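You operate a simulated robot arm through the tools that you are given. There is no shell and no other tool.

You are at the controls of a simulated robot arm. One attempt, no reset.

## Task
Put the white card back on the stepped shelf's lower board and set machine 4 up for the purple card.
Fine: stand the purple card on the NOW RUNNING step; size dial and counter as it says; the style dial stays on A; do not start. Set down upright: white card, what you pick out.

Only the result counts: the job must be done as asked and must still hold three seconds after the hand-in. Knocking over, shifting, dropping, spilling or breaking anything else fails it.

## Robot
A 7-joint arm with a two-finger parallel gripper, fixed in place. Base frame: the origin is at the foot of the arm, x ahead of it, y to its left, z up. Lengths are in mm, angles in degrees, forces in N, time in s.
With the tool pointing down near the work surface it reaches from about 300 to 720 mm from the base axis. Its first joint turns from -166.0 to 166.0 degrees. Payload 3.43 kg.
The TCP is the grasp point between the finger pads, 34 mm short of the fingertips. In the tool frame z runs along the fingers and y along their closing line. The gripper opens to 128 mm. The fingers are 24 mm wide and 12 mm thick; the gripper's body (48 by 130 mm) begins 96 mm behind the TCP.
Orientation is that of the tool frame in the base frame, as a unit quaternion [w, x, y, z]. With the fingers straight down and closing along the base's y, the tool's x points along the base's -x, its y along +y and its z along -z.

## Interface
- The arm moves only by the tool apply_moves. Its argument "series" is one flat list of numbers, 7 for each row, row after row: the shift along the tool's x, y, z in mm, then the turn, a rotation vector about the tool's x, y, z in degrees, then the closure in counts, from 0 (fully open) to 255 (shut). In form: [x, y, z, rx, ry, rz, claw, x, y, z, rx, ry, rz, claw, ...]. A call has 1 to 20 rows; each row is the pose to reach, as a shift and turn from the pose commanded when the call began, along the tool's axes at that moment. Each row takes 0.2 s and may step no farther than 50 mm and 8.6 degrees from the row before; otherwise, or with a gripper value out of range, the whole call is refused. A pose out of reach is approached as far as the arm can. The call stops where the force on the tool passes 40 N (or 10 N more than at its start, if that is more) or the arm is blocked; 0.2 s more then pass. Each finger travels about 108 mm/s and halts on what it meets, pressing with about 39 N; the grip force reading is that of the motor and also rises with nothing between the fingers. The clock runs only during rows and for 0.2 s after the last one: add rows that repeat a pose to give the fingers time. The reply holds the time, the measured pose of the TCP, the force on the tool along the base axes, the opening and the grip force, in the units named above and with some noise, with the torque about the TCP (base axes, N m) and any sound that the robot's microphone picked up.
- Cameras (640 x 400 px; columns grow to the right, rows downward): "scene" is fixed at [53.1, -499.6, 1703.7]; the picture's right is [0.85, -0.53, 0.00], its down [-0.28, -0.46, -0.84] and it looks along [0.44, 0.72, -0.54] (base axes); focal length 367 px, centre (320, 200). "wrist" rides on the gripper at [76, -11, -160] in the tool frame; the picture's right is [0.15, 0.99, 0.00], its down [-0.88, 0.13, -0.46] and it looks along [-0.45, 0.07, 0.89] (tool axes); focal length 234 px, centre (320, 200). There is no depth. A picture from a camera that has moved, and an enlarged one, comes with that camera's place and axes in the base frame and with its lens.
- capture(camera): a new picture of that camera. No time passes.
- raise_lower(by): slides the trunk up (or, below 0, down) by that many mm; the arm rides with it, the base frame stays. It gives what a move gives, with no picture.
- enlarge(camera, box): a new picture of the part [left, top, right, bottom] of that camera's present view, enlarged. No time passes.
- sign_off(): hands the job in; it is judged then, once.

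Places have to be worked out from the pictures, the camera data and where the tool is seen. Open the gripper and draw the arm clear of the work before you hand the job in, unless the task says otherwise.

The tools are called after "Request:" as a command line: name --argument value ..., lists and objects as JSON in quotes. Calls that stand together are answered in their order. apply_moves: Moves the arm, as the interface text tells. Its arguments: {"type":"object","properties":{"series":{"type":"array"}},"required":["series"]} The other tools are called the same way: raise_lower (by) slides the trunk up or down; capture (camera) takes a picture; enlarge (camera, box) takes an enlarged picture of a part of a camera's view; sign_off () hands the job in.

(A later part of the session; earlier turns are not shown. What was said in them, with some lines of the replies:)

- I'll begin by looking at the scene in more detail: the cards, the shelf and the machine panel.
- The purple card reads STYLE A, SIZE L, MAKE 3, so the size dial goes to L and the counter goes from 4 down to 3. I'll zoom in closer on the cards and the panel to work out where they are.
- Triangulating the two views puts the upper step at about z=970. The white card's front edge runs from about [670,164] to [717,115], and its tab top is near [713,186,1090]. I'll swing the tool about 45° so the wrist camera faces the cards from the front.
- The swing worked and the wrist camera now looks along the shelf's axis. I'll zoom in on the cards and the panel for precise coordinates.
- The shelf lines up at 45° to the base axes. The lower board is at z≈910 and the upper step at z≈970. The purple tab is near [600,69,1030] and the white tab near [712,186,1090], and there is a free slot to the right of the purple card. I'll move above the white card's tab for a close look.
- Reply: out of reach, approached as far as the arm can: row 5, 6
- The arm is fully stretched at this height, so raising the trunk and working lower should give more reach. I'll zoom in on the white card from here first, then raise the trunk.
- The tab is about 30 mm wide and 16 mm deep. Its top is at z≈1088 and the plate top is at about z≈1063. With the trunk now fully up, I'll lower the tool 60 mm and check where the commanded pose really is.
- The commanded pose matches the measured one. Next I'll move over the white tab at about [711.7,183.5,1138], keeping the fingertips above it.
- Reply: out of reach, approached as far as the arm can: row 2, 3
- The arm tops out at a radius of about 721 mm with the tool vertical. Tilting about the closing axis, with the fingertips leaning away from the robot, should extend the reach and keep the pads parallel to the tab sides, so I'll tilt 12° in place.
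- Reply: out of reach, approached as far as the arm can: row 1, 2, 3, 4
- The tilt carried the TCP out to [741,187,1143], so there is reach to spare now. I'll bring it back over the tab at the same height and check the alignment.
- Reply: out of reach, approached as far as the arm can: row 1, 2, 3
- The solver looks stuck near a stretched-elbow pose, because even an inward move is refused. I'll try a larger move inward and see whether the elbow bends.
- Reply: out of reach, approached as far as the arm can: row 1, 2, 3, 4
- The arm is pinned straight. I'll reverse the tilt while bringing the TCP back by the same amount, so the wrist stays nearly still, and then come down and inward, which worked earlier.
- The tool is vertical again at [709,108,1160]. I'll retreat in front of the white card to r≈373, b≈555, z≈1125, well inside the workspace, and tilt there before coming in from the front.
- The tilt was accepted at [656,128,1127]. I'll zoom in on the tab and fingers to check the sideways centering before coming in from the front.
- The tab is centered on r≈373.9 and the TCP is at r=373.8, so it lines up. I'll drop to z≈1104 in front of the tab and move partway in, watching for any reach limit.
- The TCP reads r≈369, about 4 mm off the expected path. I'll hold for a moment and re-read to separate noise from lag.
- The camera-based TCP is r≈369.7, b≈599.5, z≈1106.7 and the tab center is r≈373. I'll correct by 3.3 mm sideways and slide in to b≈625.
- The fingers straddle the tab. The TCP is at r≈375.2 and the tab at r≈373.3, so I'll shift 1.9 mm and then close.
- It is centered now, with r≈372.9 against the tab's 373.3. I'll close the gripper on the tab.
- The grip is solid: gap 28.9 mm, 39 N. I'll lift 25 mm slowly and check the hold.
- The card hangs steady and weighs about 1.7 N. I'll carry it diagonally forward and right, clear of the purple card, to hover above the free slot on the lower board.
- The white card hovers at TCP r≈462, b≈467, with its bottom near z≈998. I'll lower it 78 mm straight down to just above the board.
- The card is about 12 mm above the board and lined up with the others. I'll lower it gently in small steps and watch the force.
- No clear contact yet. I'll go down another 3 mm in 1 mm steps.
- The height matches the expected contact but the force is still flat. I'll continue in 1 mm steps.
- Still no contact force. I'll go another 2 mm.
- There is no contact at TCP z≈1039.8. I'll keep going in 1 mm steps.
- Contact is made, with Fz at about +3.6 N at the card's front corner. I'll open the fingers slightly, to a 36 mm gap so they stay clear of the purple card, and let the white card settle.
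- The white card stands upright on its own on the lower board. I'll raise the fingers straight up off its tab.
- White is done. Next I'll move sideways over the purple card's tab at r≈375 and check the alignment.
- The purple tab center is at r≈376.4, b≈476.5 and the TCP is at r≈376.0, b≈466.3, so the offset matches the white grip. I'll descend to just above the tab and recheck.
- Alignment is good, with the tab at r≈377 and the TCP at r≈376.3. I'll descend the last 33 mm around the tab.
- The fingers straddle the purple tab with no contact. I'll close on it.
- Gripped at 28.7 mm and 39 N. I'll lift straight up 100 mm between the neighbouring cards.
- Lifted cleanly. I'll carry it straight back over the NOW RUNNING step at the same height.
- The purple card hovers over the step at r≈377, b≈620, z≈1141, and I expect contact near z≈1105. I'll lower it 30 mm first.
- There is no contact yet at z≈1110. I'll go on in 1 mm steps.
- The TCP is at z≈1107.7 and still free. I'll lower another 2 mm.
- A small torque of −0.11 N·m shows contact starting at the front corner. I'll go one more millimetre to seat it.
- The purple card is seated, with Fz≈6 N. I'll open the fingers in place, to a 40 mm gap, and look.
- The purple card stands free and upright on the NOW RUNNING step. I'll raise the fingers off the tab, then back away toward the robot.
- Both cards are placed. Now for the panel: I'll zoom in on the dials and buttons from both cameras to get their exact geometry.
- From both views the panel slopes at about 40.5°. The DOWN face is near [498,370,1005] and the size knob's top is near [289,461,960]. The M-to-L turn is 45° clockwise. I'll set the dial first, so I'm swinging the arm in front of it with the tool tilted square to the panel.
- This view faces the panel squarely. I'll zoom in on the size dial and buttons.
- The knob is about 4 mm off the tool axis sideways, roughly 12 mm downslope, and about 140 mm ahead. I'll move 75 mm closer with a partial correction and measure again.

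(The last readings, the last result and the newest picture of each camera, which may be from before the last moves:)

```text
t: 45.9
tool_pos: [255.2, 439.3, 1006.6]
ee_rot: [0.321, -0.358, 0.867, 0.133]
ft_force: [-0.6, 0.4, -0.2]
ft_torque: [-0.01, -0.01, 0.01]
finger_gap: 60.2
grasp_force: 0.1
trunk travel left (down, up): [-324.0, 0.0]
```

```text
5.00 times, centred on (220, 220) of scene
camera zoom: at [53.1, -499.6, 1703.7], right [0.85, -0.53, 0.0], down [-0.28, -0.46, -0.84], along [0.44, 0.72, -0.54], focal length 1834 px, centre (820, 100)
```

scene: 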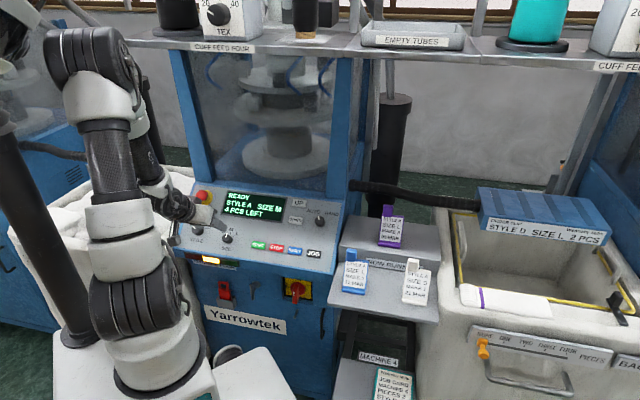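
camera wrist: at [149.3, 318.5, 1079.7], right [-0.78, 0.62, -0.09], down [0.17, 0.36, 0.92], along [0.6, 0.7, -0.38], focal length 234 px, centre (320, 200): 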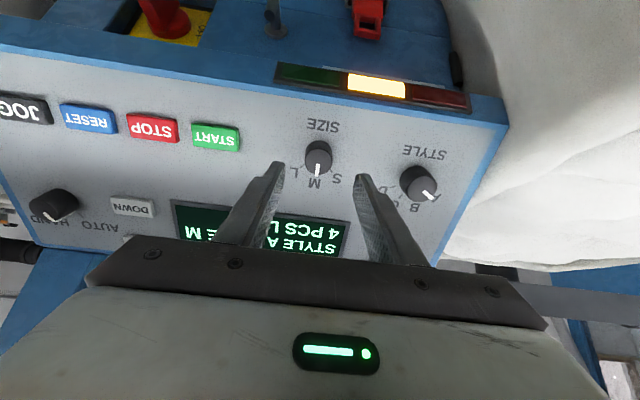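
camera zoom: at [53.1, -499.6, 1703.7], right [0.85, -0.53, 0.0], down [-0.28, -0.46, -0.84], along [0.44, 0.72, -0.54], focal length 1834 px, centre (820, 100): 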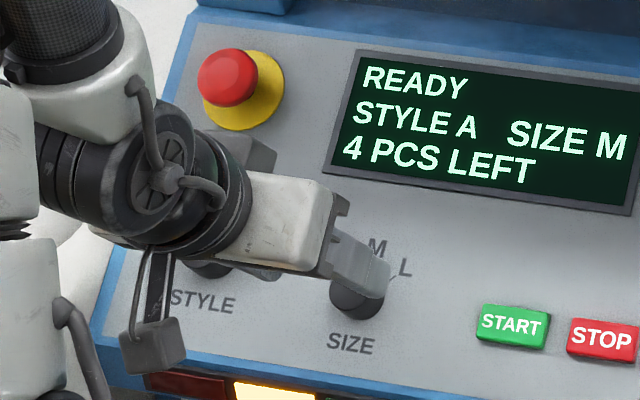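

Triangulating in the tool frame puts the knob top at X=+2.5, Y=−1.6, 70 mm ahead, with a radius of about 14 mm. I'll center on it and advance 25 mm, then measure again.

Request:
apply_moves --series '[1.2, -0.8, 8, 0, 0, 0, 135, 2.5, -1.6, 16, 0, 0, 0, 135, 2.5, -1.6, 25, 0, 0, 0, 135, 2.5, -1.6, 25, 0, 0, 0, 135]'

Request:
enlarge --camera "wrist" --box '[250, 90, 400, 200]'

Request:
enlarge --camera "scene" --box '[190, 200, 260, 260]'

```text
t: 46.9
tool_pos: [266.7, 445.9, 985.6]
ee_rot: [0.32, -0.359, 0.867, 0.133]
ft_force: [0.2, -0.2, 0.7]
ft_torque: [0.01, 0.01, -0.01]
finger_gap: 60.5
grasp_force: 0.1
trunk travel left (down, up): [-324.0, 0.0]
```

```text
3.64 times, centred on (325, 145) of wrist
camera zoom: at [160.8, 324.9, 1059.1], right [-0.78, 0.62, -0.1], down [0.17, 0.36, 0.92], along [0.6, 0.7, -0.38], focal length 852 px, centre (302, 400)
```

zoom: 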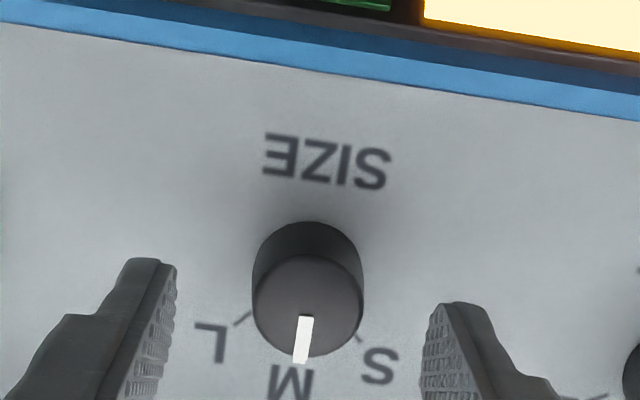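

```text
6.67 times, centred on (225, 230) of scene
camera zoom: at [53.1, -499.6, 1703.7], right [0.85, -0.53, 0.0], down [-0.28, -0.46, -0.84], along [0.44, 0.72, -0.54], focal length 2445 px, centre (953, 0)
```

zoom: 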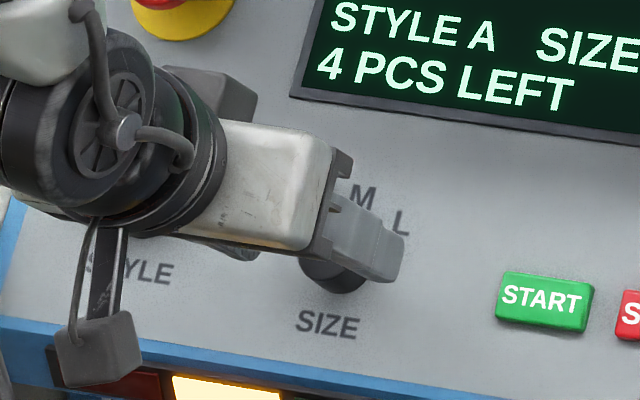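

The knob center is now at X≈−1.5, Y≈+2.1, 46 mm ahead. I'll correct sideways and advance so the fingertips overlap the knob by about 14 mm.

Request:
apply_moves --series '[-1.5, 2.1, 6, 0, 0, 0, 135, -1.5, 2.1, 13, 0, 0, 0, 135, -1.5, 2.1, 20, 0, 0, 0, 135, -1.5, 2.1, 26.5, 0, 0, 0, 135, -1.5, 2.1, 26.5, 0, 0, 0, 135]'

Request:
enlarge --camera "wrist" --box '[250, 100, 400, 210]'

Request:
enlarge --camera "scene" --box '[190, 200, 260, 260]'

```text
t: 48.1
tool_pos: [277.7, 461.9, 966.9]
ee_rot: [0.321, -0.36, 0.866, 0.134]
ft_force: [-0.6, -0.4, 0.2]
ft_torque: [-0.03, 0.01, 0.0]
finger_gap: 60.1
grasp_force: 0.0
trunk travel left (down, up): [-324.0, 0.0]
```

```text
3.64 times, centred on (325, 155) of wrist
camera zoom: at [172.2, 340.1, 1040.0], right [-0.78, 0.62, -0.1], down [0.17, 0.36, 0.92], along [0.6, 0.7, -0.38], focal length 852 px, centre (302, 364)
```

zoom: 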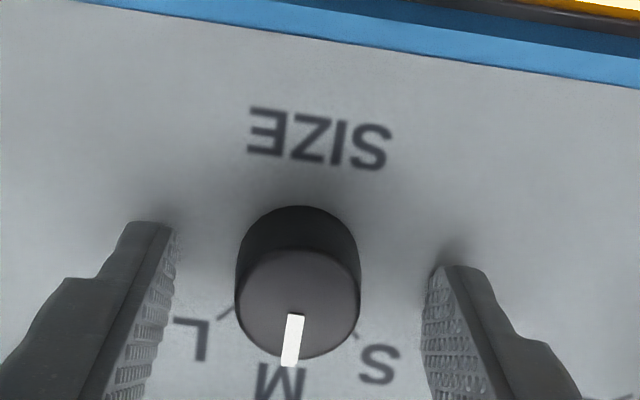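

```text
6.67 times, centred on (225, 230) of scene
camera zoom: at [53.1, -499.6, 1703.7], right [0.85, -0.53, 0.0], down [-0.28, -0.46, -0.84], along [0.44, 0.72, -0.54], focal length 2445 px, centre (953, 0)
```

zoom: 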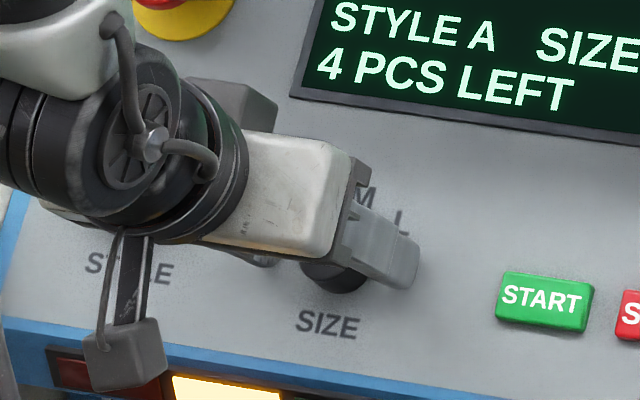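

It is centered within about 0.6 mm, with the fingertips about 14 mm below the knob's top. I'll close on the knob.

Request:
apply_moves --series '[0, -0.5, 0, 0, 0, 0, 180, 0, -0.5, 0, 0, 0, 0, 255, 0, -0.5, 0, 0, 0, 0, 255, 0, -0.5, 0, 0, 0, 0, 255]'

Request:
enlarge --camera "wrist" --box '[250, 100, 400, 210]'

Request:
enlarge --camera "scene" --box '[180, 180, 300, 260]'

```text
t: 49.1
tool_pos: [278.4, 460.5, 966.4]
ee_rot: [0.321, -0.358, 0.867, 0.132]
ft_force: [1.7, -0.7, 0.3]
ft_torque: [0.02, -0.12, -0.07]
finger_gap: 29.3
grasp_force: 45.0
trunk travel left (down, up): [-324.0, 0.0]
```

```text
3.64 times, centred on (325, 155) of wrist
camera zoom: at [172.8, 339.1, 1039.6], right [-0.78, 0.62, -0.1], down [0.17, 0.35, 0.92], along [0.61, 0.7, -0.38], focal length 852 px, centre (302, 364)
```

zoom: 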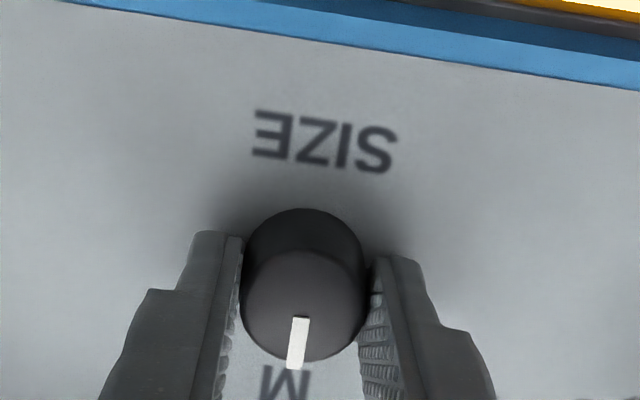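

```text
5.00 times, centred on (240, 220) of scene
camera zoom: at [53.1, -499.6, 1703.7], right [0.85, -0.53, 0.0], down [-0.28, -0.46, -0.84], along [0.44, 0.72, -0.54], focal length 1834 px, centre (720, 100)
```

zoom: 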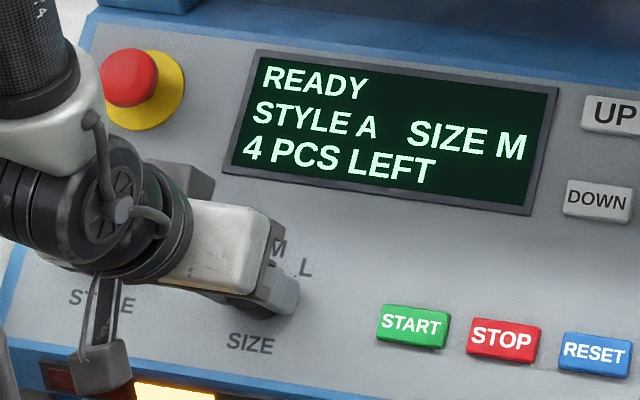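

The knob is gripped at 29.3 mm. I'll turn it clockwise about the tool axis in steps and check after about 22°.

Request:
apply_moves --series '[0, 0, 0, 0, 0, 7.5, 255, 0, 0, 0, 0, 0, 15, 255, 0, 0, 0, 0, 0, 22.5, 255, 0, 0, 0, 0, 0, 22.5, 255]'

Request:
enlarge --camera "wrist" --box '[250, 100, 400, 210]'

Request:
enlarge --camera "scene" --box '[180, 180, 300, 260]'

```text
t: 50.1
tool_pos: [279.3, 458.8, 966.8]
ee_rot: [0.289, -0.181, 0.92, 0.192]
ft_force: [6.3, -7.4, 2.7]
ft_torque: [-0.05, -0.59, -0.34]
finger_gap: 29.0
grasp_force: 45.3
trunk travel left (down, up): [-324.0, 0.0]
```

```text
3.64 times, centred on (325, 155) of wrist
camera zoom: at [152.8, 360.5, 1040.4], right [-0.55, 0.82, 0.16], down [0.41, 0.1, 0.91], along [0.73, 0.57, -0.39], focal length 852 px, centre (302, 364)
```

zoom: 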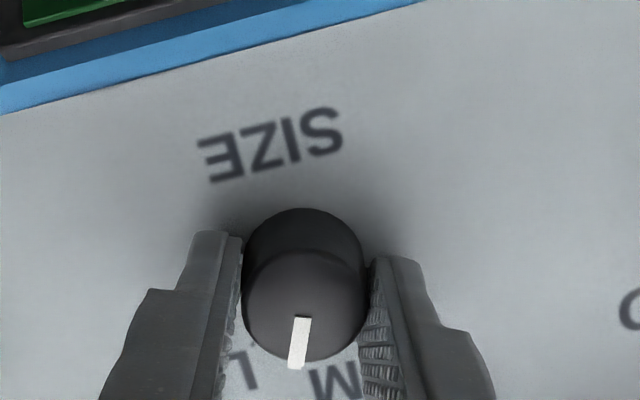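

```text
5.00 times, centred on (240, 220) of scene
camera zoom: at [53.1, -499.6, 1703.7], right [0.85, -0.53, 0.0], down [-0.28, -0.46, -0.84], along [0.44, 0.72, -0.54], focal length 1834 px, centre (720, 100)
```

zoom: 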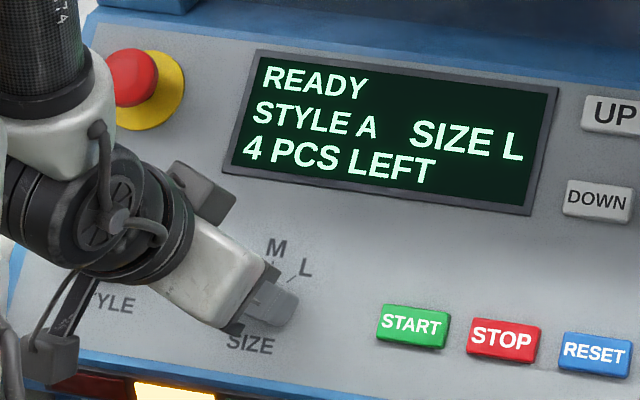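

The display already reads SIZE L at half the turn. I'll continue toward 45° so the pointer sits squarely on L.

Request:
apply_moves --series '[0, 0, 0, 0, 0, 7, 255, 0, 0, 0, 0, 0, 14, 255, 0, 0, 0, 0, 0, 21, 255, 0, 0, 0, 0, 0, 21, 255]'

Request:
enlarge --camera "wrist" --box '[250, 100, 400, 210]'

Request:
enlarge --camera "scene" --box '[180, 180, 300, 260]'

```text
t: 51.1
tool_pos: [280.1, 457.8, 965.7]
ee_rot: [0.247, -0.011, 0.938, 0.242]
ft_force: [9.7, -11.6, -2.2]
ft_torque: [-0.42, -0.44, -0.52]
finger_gap: 29.3
grasp_force: 45.2
trunk travel left (down, up): [-324.0, 0.0]
```

```text
3.64 times, centred on (325, 155) of wrist
camera zoom: at [141.6, 384.1, 1048.2], right [-0.27, 0.89, 0.37], down [0.54, -0.18, 0.82], along [0.8, 0.42, -0.44], focal length 852 px, centre (302, 364)
```

zoom: 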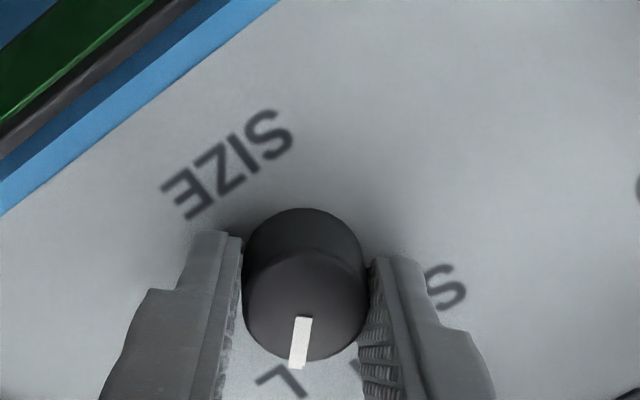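

```text
5.00 times, centred on (240, 220) of scene
camera zoom: at [53.1, -499.6, 1703.7], right [0.85, -0.53, 0.0], down [-0.28, -0.46, -0.84], along [0.44, 0.72, -0.54], focal length 1834 px, centre (720, 100)
```

zoom: 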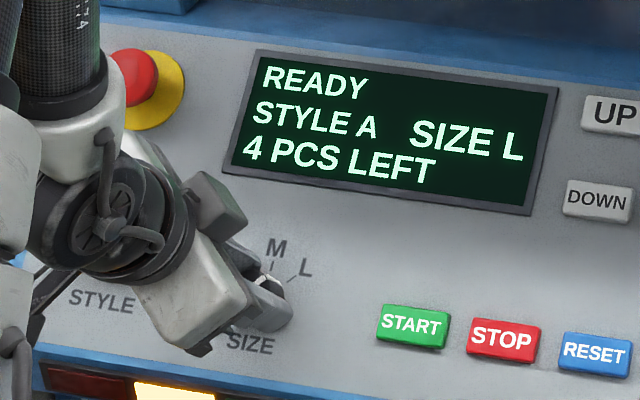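

The pointer is now on L and the display reads SIZE L, STYLE A. I'll open the fingers and check the dial stays there.

Request:
apply_moves --series '[0, 0, 0, 0, 0, 0, 200, 0, 0, 0, 0, 0, 0, 150, 0, 0, 0, 0, 0, 0, 150, 0, 0, 0, 0, 0, 0, 150]'

Request:
enlarge --camera "wrist" --box '[250, 100, 400, 210]'

Request:
enlarge --camera "scene" --box '[180, 180, 300, 260]'

```text
t: 52.1
tool_pos: [278.7, 461.1, 968.4]
ee_rot: [0.248, -0.012, 0.938, 0.242]
ft_force: [0.2, 0.3, 0.2]
ft_torque: [0.03, 0.03, 0.0]
finger_gap: 52.6
grasp_force: 0.0
trunk travel left (down, up): [-324.0, 0.0]
```

```text
3.64 times, centred on (325, 155) of wrist
camera zoom: at [140.3, 385.5, 1048.5], right [-0.27, 0.89, 0.37], down [0.54, -0.18, 0.82], along [0.79, 0.42, -0.43], focal length 852 px, centre (302, 364)
```

zoom: 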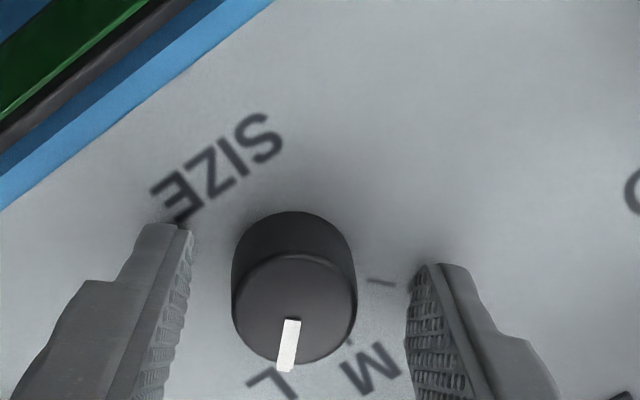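

```text
5.00 times, centred on (240, 220) of scene
camera zoom: at [53.1, -499.6, 1703.7], right [0.85, -0.53, 0.0], down [-0.28, -0.46, -0.84], along [0.44, 0.72, -0.54], focal length 1834 px, centre (720, 100)
```

zoom: 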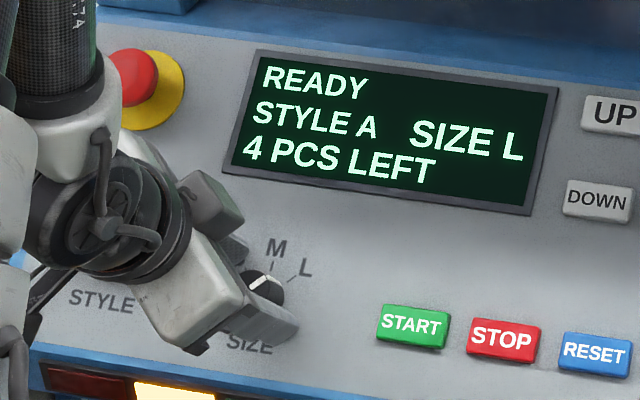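

The dial stays on L. I'll back straight out 80 mm, then rotate the tool back upright to the panel.

Request:
apply_moves --series '[0, 0, -12, 0, 0, 0, 150, 0, 0, -25, 0, 0, 0, 150, 0, 0, -50, 0, 0, 0, 150, 0, 0, -80, 0, 0, 0, 150, 0, 0, -80, 0, 0, -8, 150, 0, 0, -80, 0, 0, -16, 150, 0, 0, -80, 0, 0, -24, 150, 0, 0, -80, 0, 0, -32, 150, 0, 0, -80, 0, 0, -38, 150, 0, 0, -80, 0, 0, -43.5, 150, 0, 0, -80, 0, 0, -43.5, 150]'

Request:
capture --camera "wrist"

Request:
enlarge --camera "scene" --box '[180, 180, 300, 260]'

```text
t: 54.5
tool_pos: [241.4, 423.5, 1027.5]
ee_rot: [0.319, -0.36, 0.867, 0.133]
ft_force: [0.2, 0.1, -0.4]
ft_torque: [0.02, -0.03, 0.01]
finger_gap: 52.4
grasp_force: 0.0
trunk travel left (down, up): [-324.0, 0.0]
```

```text
taken
camera wrist: at [136.0, 302.4, 1100.8], right [-0.78, 0.62, -0.1], down [0.17, 0.36, 0.92], along [0.6, 0.7, -0.38], focal length 234 px, centre (320, 200)
```

wrist: 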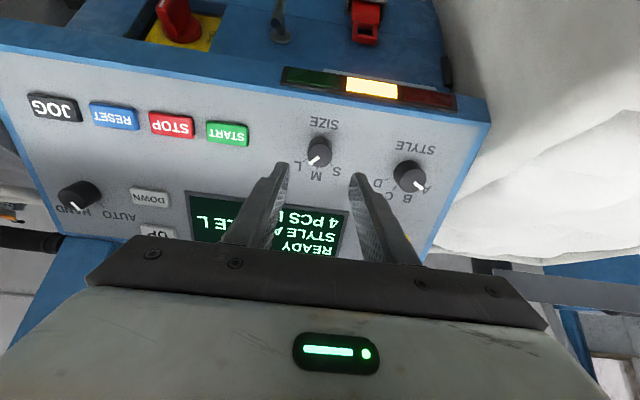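

```text
5.00 times, centred on (240, 220) of scene
camera zoom: at [53.1, -499.6, 1703.7], right [0.85, -0.53, 0.0], down [-0.28, -0.46, -0.84], along [0.44, 0.72, -0.54], focal length 1834 px, centre (720, 100)
```

zoom: 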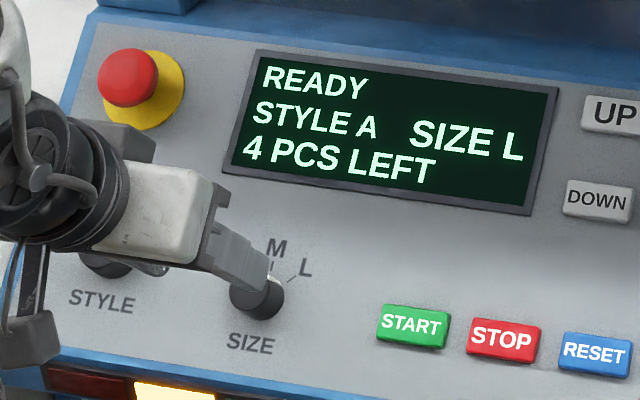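

SIZE L is set, STYLE A is unchanged and the count is still 4. I'll move in front of the DOWN button with the fingers closed and measure it from close up.

Request:
apply_moves --series '[-15.5, -35.6, 0.8, 0, 0, 0, 255, -31, -71.2, 1.5, 0, 0, 0, 255, -46.4, -106.9, 2.3, 0, 0, 0, 255, -61.9, -142.5, 3.1, 0, 0, 0, 255, -77.3, -178.1, 3.8, 0, 0, 0, 255, -92.8, -213.7, 4.6, 0, 0, 0, 255, -92.8, -213.7, 4.6, 0, 0, 0, 255]'

Request:
capture --camera "wrist"

Request:
enlarge --camera "wrist" --box '[240, 80, 400, 200]'

Request:
enlarge --camera "scene" --box '[200, 160, 340, 260]'

```text
t: 56.1
tool_pos: [448.1, 322.8, 1085.8]
ee_rot: [0.32, -0.358, 0.867, 0.132]
ft_force: [-0.5, -0.3, -0.3]
ft_torque: [0.01, 0.04, 0.01]
finger_gap: 0.1
grasp_force: 32.9
trunk travel left (down, up): [-324.0, 0.0]
```

```text
taken
camera wrist: at [341.9, 201.8, 1158.8], right [-0.78, 0.62, -0.09], down [0.17, 0.35, 0.92], along [0.6, 0.7, -0.38], focal length 234 px, centre (320, 200)
```

wrist: 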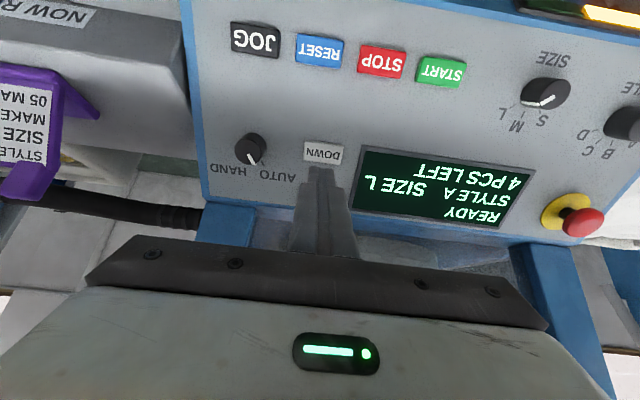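

```text
3.33 times, centred on (320, 140) of wrist
camera zoom: at [341.9, 201.8, 1158.8], right [-0.78, 0.62, -0.09], down [0.17, 0.35, 0.92], along [0.6, 0.7, -0.38], focal length 781 px, centre (320, 400)
```

zoom: 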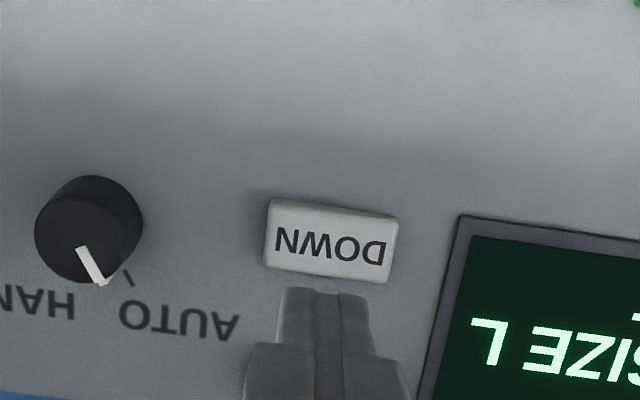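

```text
4.00 times, centred on (270, 210) of scene
camera zoom: at [53.1, -499.6, 1703.7], right [0.85, -0.53, 0.0], down [-0.28, -0.46, -0.84], along [0.44, 0.72, -0.54], focal length 1467 px, centre (520, 160)
```

zoom: 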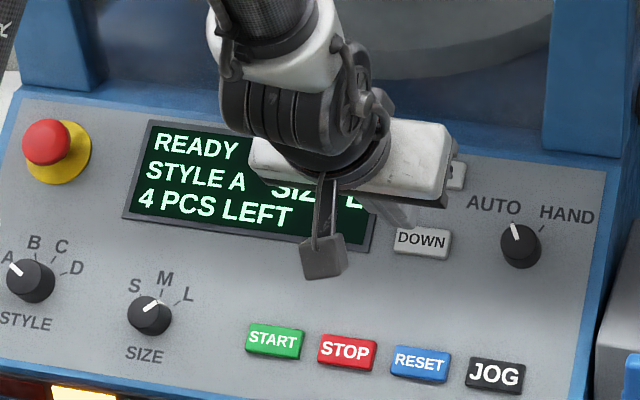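

The display shows READY, STYLE A, SIZE L, 4 PCS. The DOWN button is about X+1.7, Y+4 off the tool axis and roughly 109 mm from the TCP, so I'll center and advance 50 mm.

Request:
apply_moves --series '[0.8, 2, 17, 0, 0, 0, 255, 1.7, 4, 34, 0, 0, 0, 255, 1.7, 4, 50, 0, 0, 0, 255, 1.7, 4, 50, 0, 0, 0, 255]'

Request:
enlarge --camera "wrist" --box '[240, 80, 400, 200]'

Request:
enlarge --camera "scene" --box '[240, 170, 340, 250]'

```text
t: 57.1
tool_pos: [465.8, 348.3, 1045.2]
ee_rot: [0.32, -0.359, 0.867, 0.132]
ft_force: [-0.3, 1.2, 0.0]
ft_torque: [-0.02, 0.01, 0.02]
finger_gap: 0.1
grasp_force: 33.3
trunk travel left (down, up): [-324.0, 0.0]
```

```text
3.33 times, centred on (320, 140) of wrist
camera zoom: at [359.5, 228.7, 1118.7], right [-0.78, 0.62, -0.1], down [0.17, 0.36, 0.92], along [0.6, 0.7, -0.38], focal length 781 px, centre (320, 400)
```

zoom: 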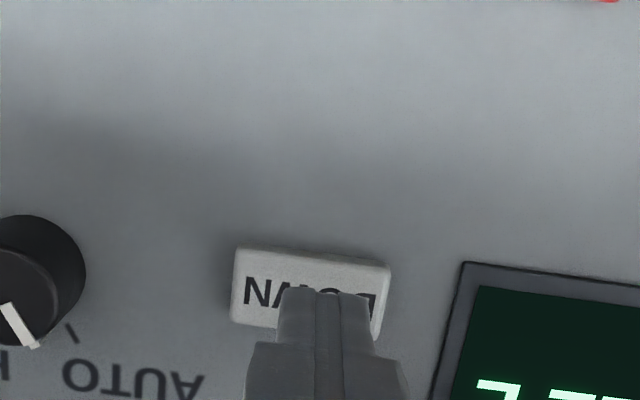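

```text
5.00 times, centred on (290, 210) of scene
camera zoom: at [53.1, -499.6, 1703.7], right [0.85, -0.53, 0.0], down [-0.28, -0.46, -0.84], along [0.44, 0.72, -0.54], focal length 1834 px, centre (470, 150)
```

zoom: 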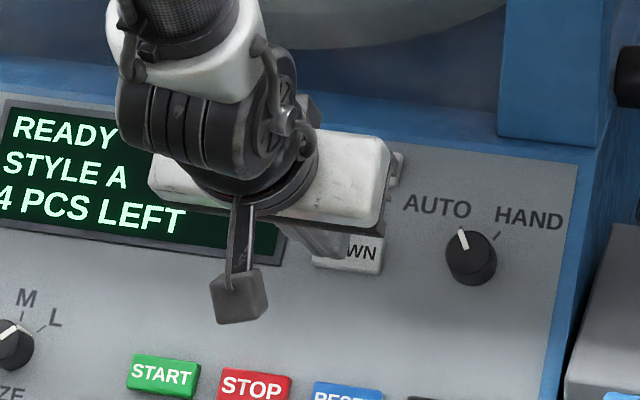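

The button is now about 58 mm from the TCP, so roughly 24 mm from the fingertips. I'll correct 2.5 mm sideways and advance 18 mm.

Request:
apply_moves --series '[0, -2.5, 9, 0, 0, 0, 255, 0, -2.5, 18, 0, 0, 0, 255, 0, -2.5, 18, 0, 0, 0, 255]'

Request:
enlarge --camera "wrist" --box '[240, 80, 400, 200]'

Request:
enlarge --camera "scene" --box '[240, 170, 340, 250]'

```text
t: 57.9
tool_pos: [474.6, 355.2, 1031.7]
ee_rot: [0.321, -0.359, 0.866, 0.132]
ft_force: [0.1, 0.5, -1.4]
ft_torque: [0.0, 0.05, 0.0]
finger_gap: 0.0
grasp_force: 32.5
trunk travel left (down, up): [-324.0, 0.0]
```

```text
3.33 times, centred on (320, 140) of wrist
camera zoom: at [369.3, 234.7, 1104.5], right [-0.78, 0.62, -0.1], down [0.17, 0.36, 0.92], along [0.6, 0.7, -0.38], focal length 781 px, centre (320, 400)
```

zoom: 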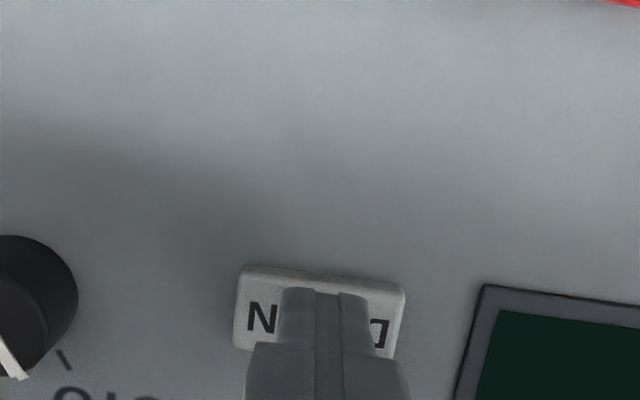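

```text
5.00 times, centred on (290, 210) of scene
camera zoom: at [53.1, -499.6, 1703.7], right [0.85, -0.53, 0.0], down [-0.28, -0.46, -0.84], along [0.44, 0.72, -0.54], focal length 1834 px, centre (470, 150)
```

zoom: 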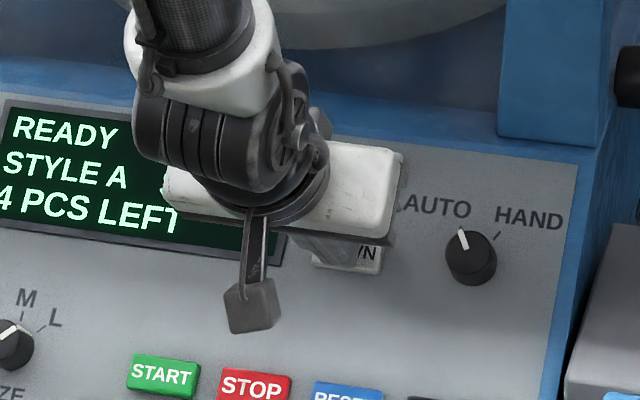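

The fingertip is about 6 mm from the button face. I'll do a short press-and-release in a single call, so there is no long hold, and then read the counter.

Request:
apply_moves --series '[-1, 0, 4, 0, 0, 0, 255, -1, 0, 8, 0, 0, 0, 255, -1, 0, 0, 0, 0, 0, 255, -1, 0, 0, 0, 0, 0, 255]'

Request:
enlarge --camera "scene" --box '[200, 170, 320, 250]'

```text
t: 58.9
tool_pos: [474.8, 356.8, 1032.3]
ee_rot: [0.32, -0.359, 0.867, 0.133]
ft_force: [-0.3, 0.2, 0.6]
ft_torque: [0.02, 0.01, 0.0]
finger_gap: 0.0
grasp_force: 33.2
trunk travel left (down, up): [-324.0, 0.0]
```

```text
5.00 times, centred on (260, 210) of scene
camera zoom: at [53.1, -499.6, 1703.7], right [0.85, -0.53, 0.0], down [-0.28, -0.46, -0.84], along [0.44, 0.72, -0.54], focal length 1834 px, centre (620, 150)
```

zoom: 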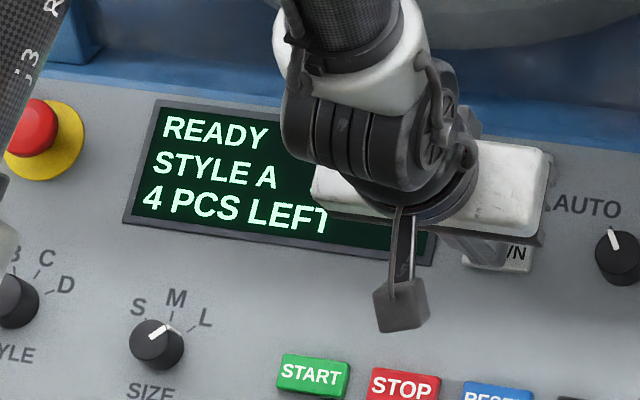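

The counter still reads 4, so I'll press a little deeper, to 11 mm, and release.

Request:
apply_moves --series '[0, 0, 6, 0, 0, 0, 255, 0, 0, 11, 0, 0, 0, 255, 0, 0, 3, 0, 0, 0, 255, 0, 0, 0, 0, 0, 0, 255]'

Request:
enlarge --camera "scene" --box '[200, 170, 320, 250]'

```text
t: 59.9
tool_pos: [475.0, 356.5, 1033.5]
ee_rot: [0.321, -0.358, 0.867, 0.132]
ft_force: [-0.2, 0.1, 0.3]
ft_torque: [-0.01, 0.0, 0.01]
finger_gap: 0.0
grasp_force: 33.1
trunk travel left (down, up): [-324.0, 0.0]
heard: click
```

```text
5.00 times, centred on (260, 210) of scene
camera zoom: at [53.1, -499.6, 1703.7], right [0.85, -0.53, 0.0], down [-0.28, -0.46, -0.84], along [0.44, 0.72, -0.54], focal length 1834 px, centre (620, 150)
```

zoom: 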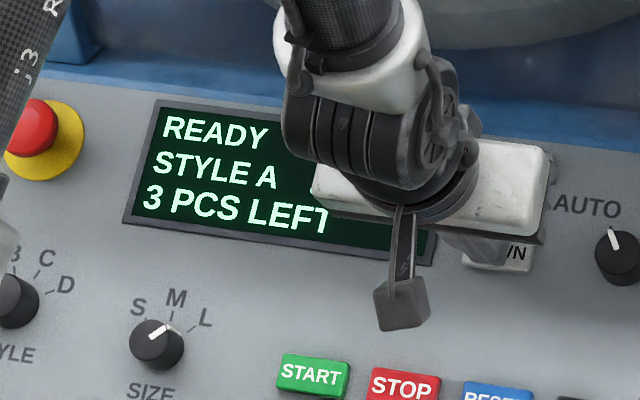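

There was one click and the display now reads 3 PCS LEFT. I'll back straight away from the panel, opening the gripper once clear.

Request:
apply_moves --series '[0, 0, -15, 0, 0, 0, 255, 0, 0, -40, 0, 0, 0, 255, 0, 0, -75, 0, 0, 0, 255, 0, 0, -110, 0, 0, 0, 200, 0, 0, -150, 0, 0, 0, 100, 0, 0, -190, 0, 0, 0, 0, 0, 0, -190, 0, 0, 0, 0, 0, 0, -190, 0, 0, 0, 0]'

Request:
capture --camera "wrist"

Request:
capture --camera "scene"

```text
t: 61.7
tool_pos: [383.5, 271.1, 1181.4]
ee_rot: [0.32, -0.359, 0.867, 0.132]
ft_force: [-0.5, -0.6, 0.3]
ft_torque: [-0.04, -0.03, -0.06]
finger_gap: 128.0
grasp_force: 0.1
trunk travel left (down, up): [-324.0, 0.0]
```

```text
taken
camera wrist: at [277.3, 149.6, 1254.7], right [-0.78, 0.62, -0.1], down [0.17, 0.36, 0.92], along [0.6, 0.7, -0.38], focal length 234 px, centre (320, 200)
```

wrist: 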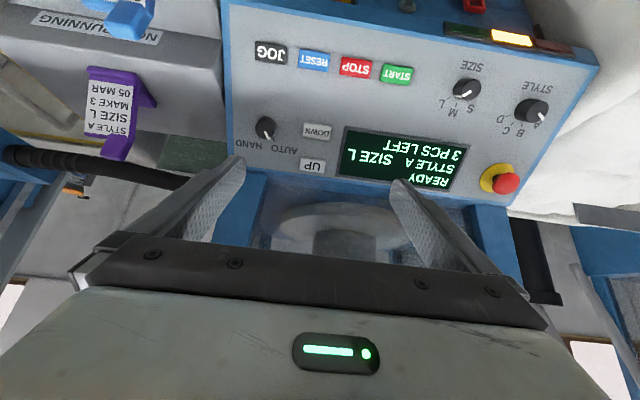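

```text
taken
```

scene: 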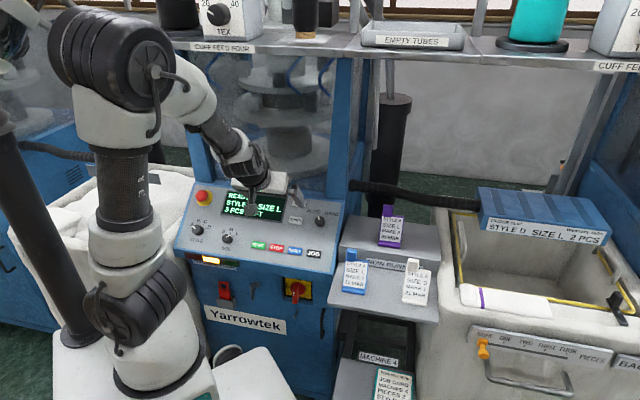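

The arm is clear and the gripper is open. I'll do a final check of the display, dials and cards.

Request:
enlarge --camera "scene" --box '[330, 190, 450, 310]'

Request:
enlarge --camera "wrist" --box '[230, 10, 600, 220]'

Request:
enlarge --camera "scene" --box '[175, 175, 345, 275]'

```text
3.33 times, centred on (390, 250) of scene
camera zoom: at [53.1, -499.6, 1703.7], right [0.85, -0.53, 0.0], down [-0.28, -0.46, -0.84], along [0.44, 0.72, -0.54], focal length 1222 px, centre (87, 33)
```

zoom: 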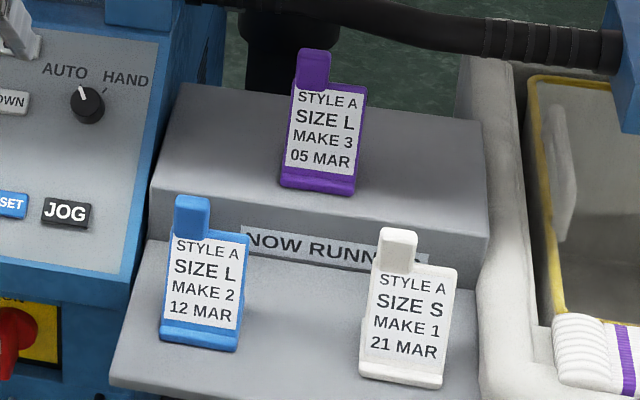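

```text
1.73 times, centred on (415, 115) of wrist
camera zoom: at [277.3, 149.6, 1254.7], right [-0.78, 0.62, -0.1], down [0.17, 0.36, 0.92], along [0.6, 0.7, -0.38], focal length 405 px, centre (156, 347)
```

zoom: 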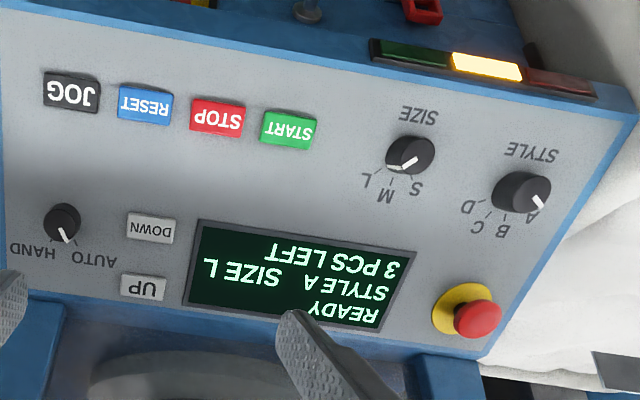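

```text
3.76 times, centred on (260, 225) of scene
camera zoom: at [53.1, -499.6, 1703.7], right [0.85, -0.53, 0.0], down [-0.28, -0.46, -0.84], along [0.44, 0.72, -0.54], focal length 1381 px, centre (546, 106)
```

zoom: 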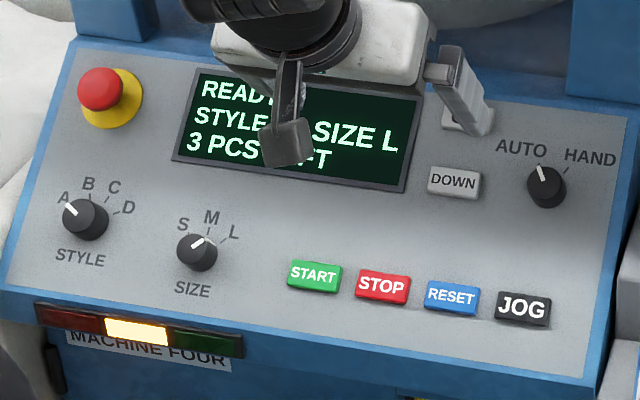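

Everything matches: READY, STYLE A, SIZE L, 3 PCS LEFT. Purple is on the NOW RUNNING step, white stands upright on the lower board and blue is untouched. I'll draw the arm a bit farther away before handing in.

Request:
apply_moves --series '[-5, 0, -29, 0, 0, 0, 0, -10, 0, -58, 0, 0, 0, 0, -15, 0, -87, 0, 0, 0, 0, -19.7, 0, -115, 0, 0, 0, 0, -19.7, 0, -115, 0, 0, 0, 0]'

Request:
capture --camera "scene"

```text
t: 62.9
tool_pos: [344.1, 225.4, 1278.5]
ee_rot: [0.32, -0.358, 0.867, 0.132]
ft_force: [0.5, 0.0, 0.0]
ft_torque: [-0.04, 0.0, 0.01]
finger_gap: 128.1
grasp_force: 0.0
trunk travel left (down, up): [-324.0, 0.0]
```

```text
taken
```

scene: 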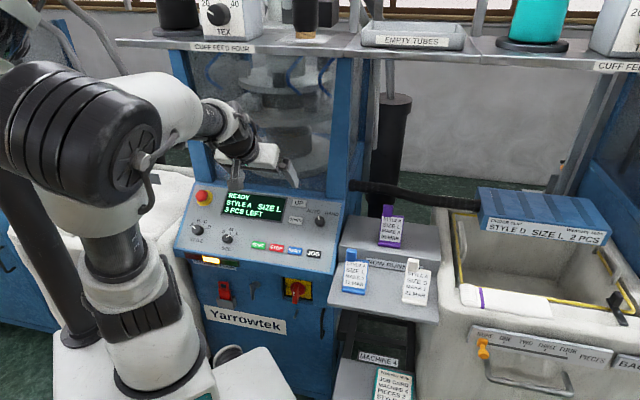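

The arm is well clear, the gripper is open, and the cards and machine settings are as asked. I'm handing the job in.

Request:
sign_off

```text
The job is handed in.
```

The job is done and handed in. The white card is back on the lower board and machine 4 is set up for the purple card but not started.

- **White card:** it stands upright on the lower board, in the free space on the right of the row.
- **Purple card:** it stands upright on the NOW RUNNING step.
- **Machine 4:** the last clear view of the display read READY, STYLE A, SIZE L, 3 PCS LEFT. That matches the purple card (size L, make 3). The style dial was not touched.
- **Other items:** the blue card and everything else stayed where they were. The gripper is open and the arm is clear of the work.
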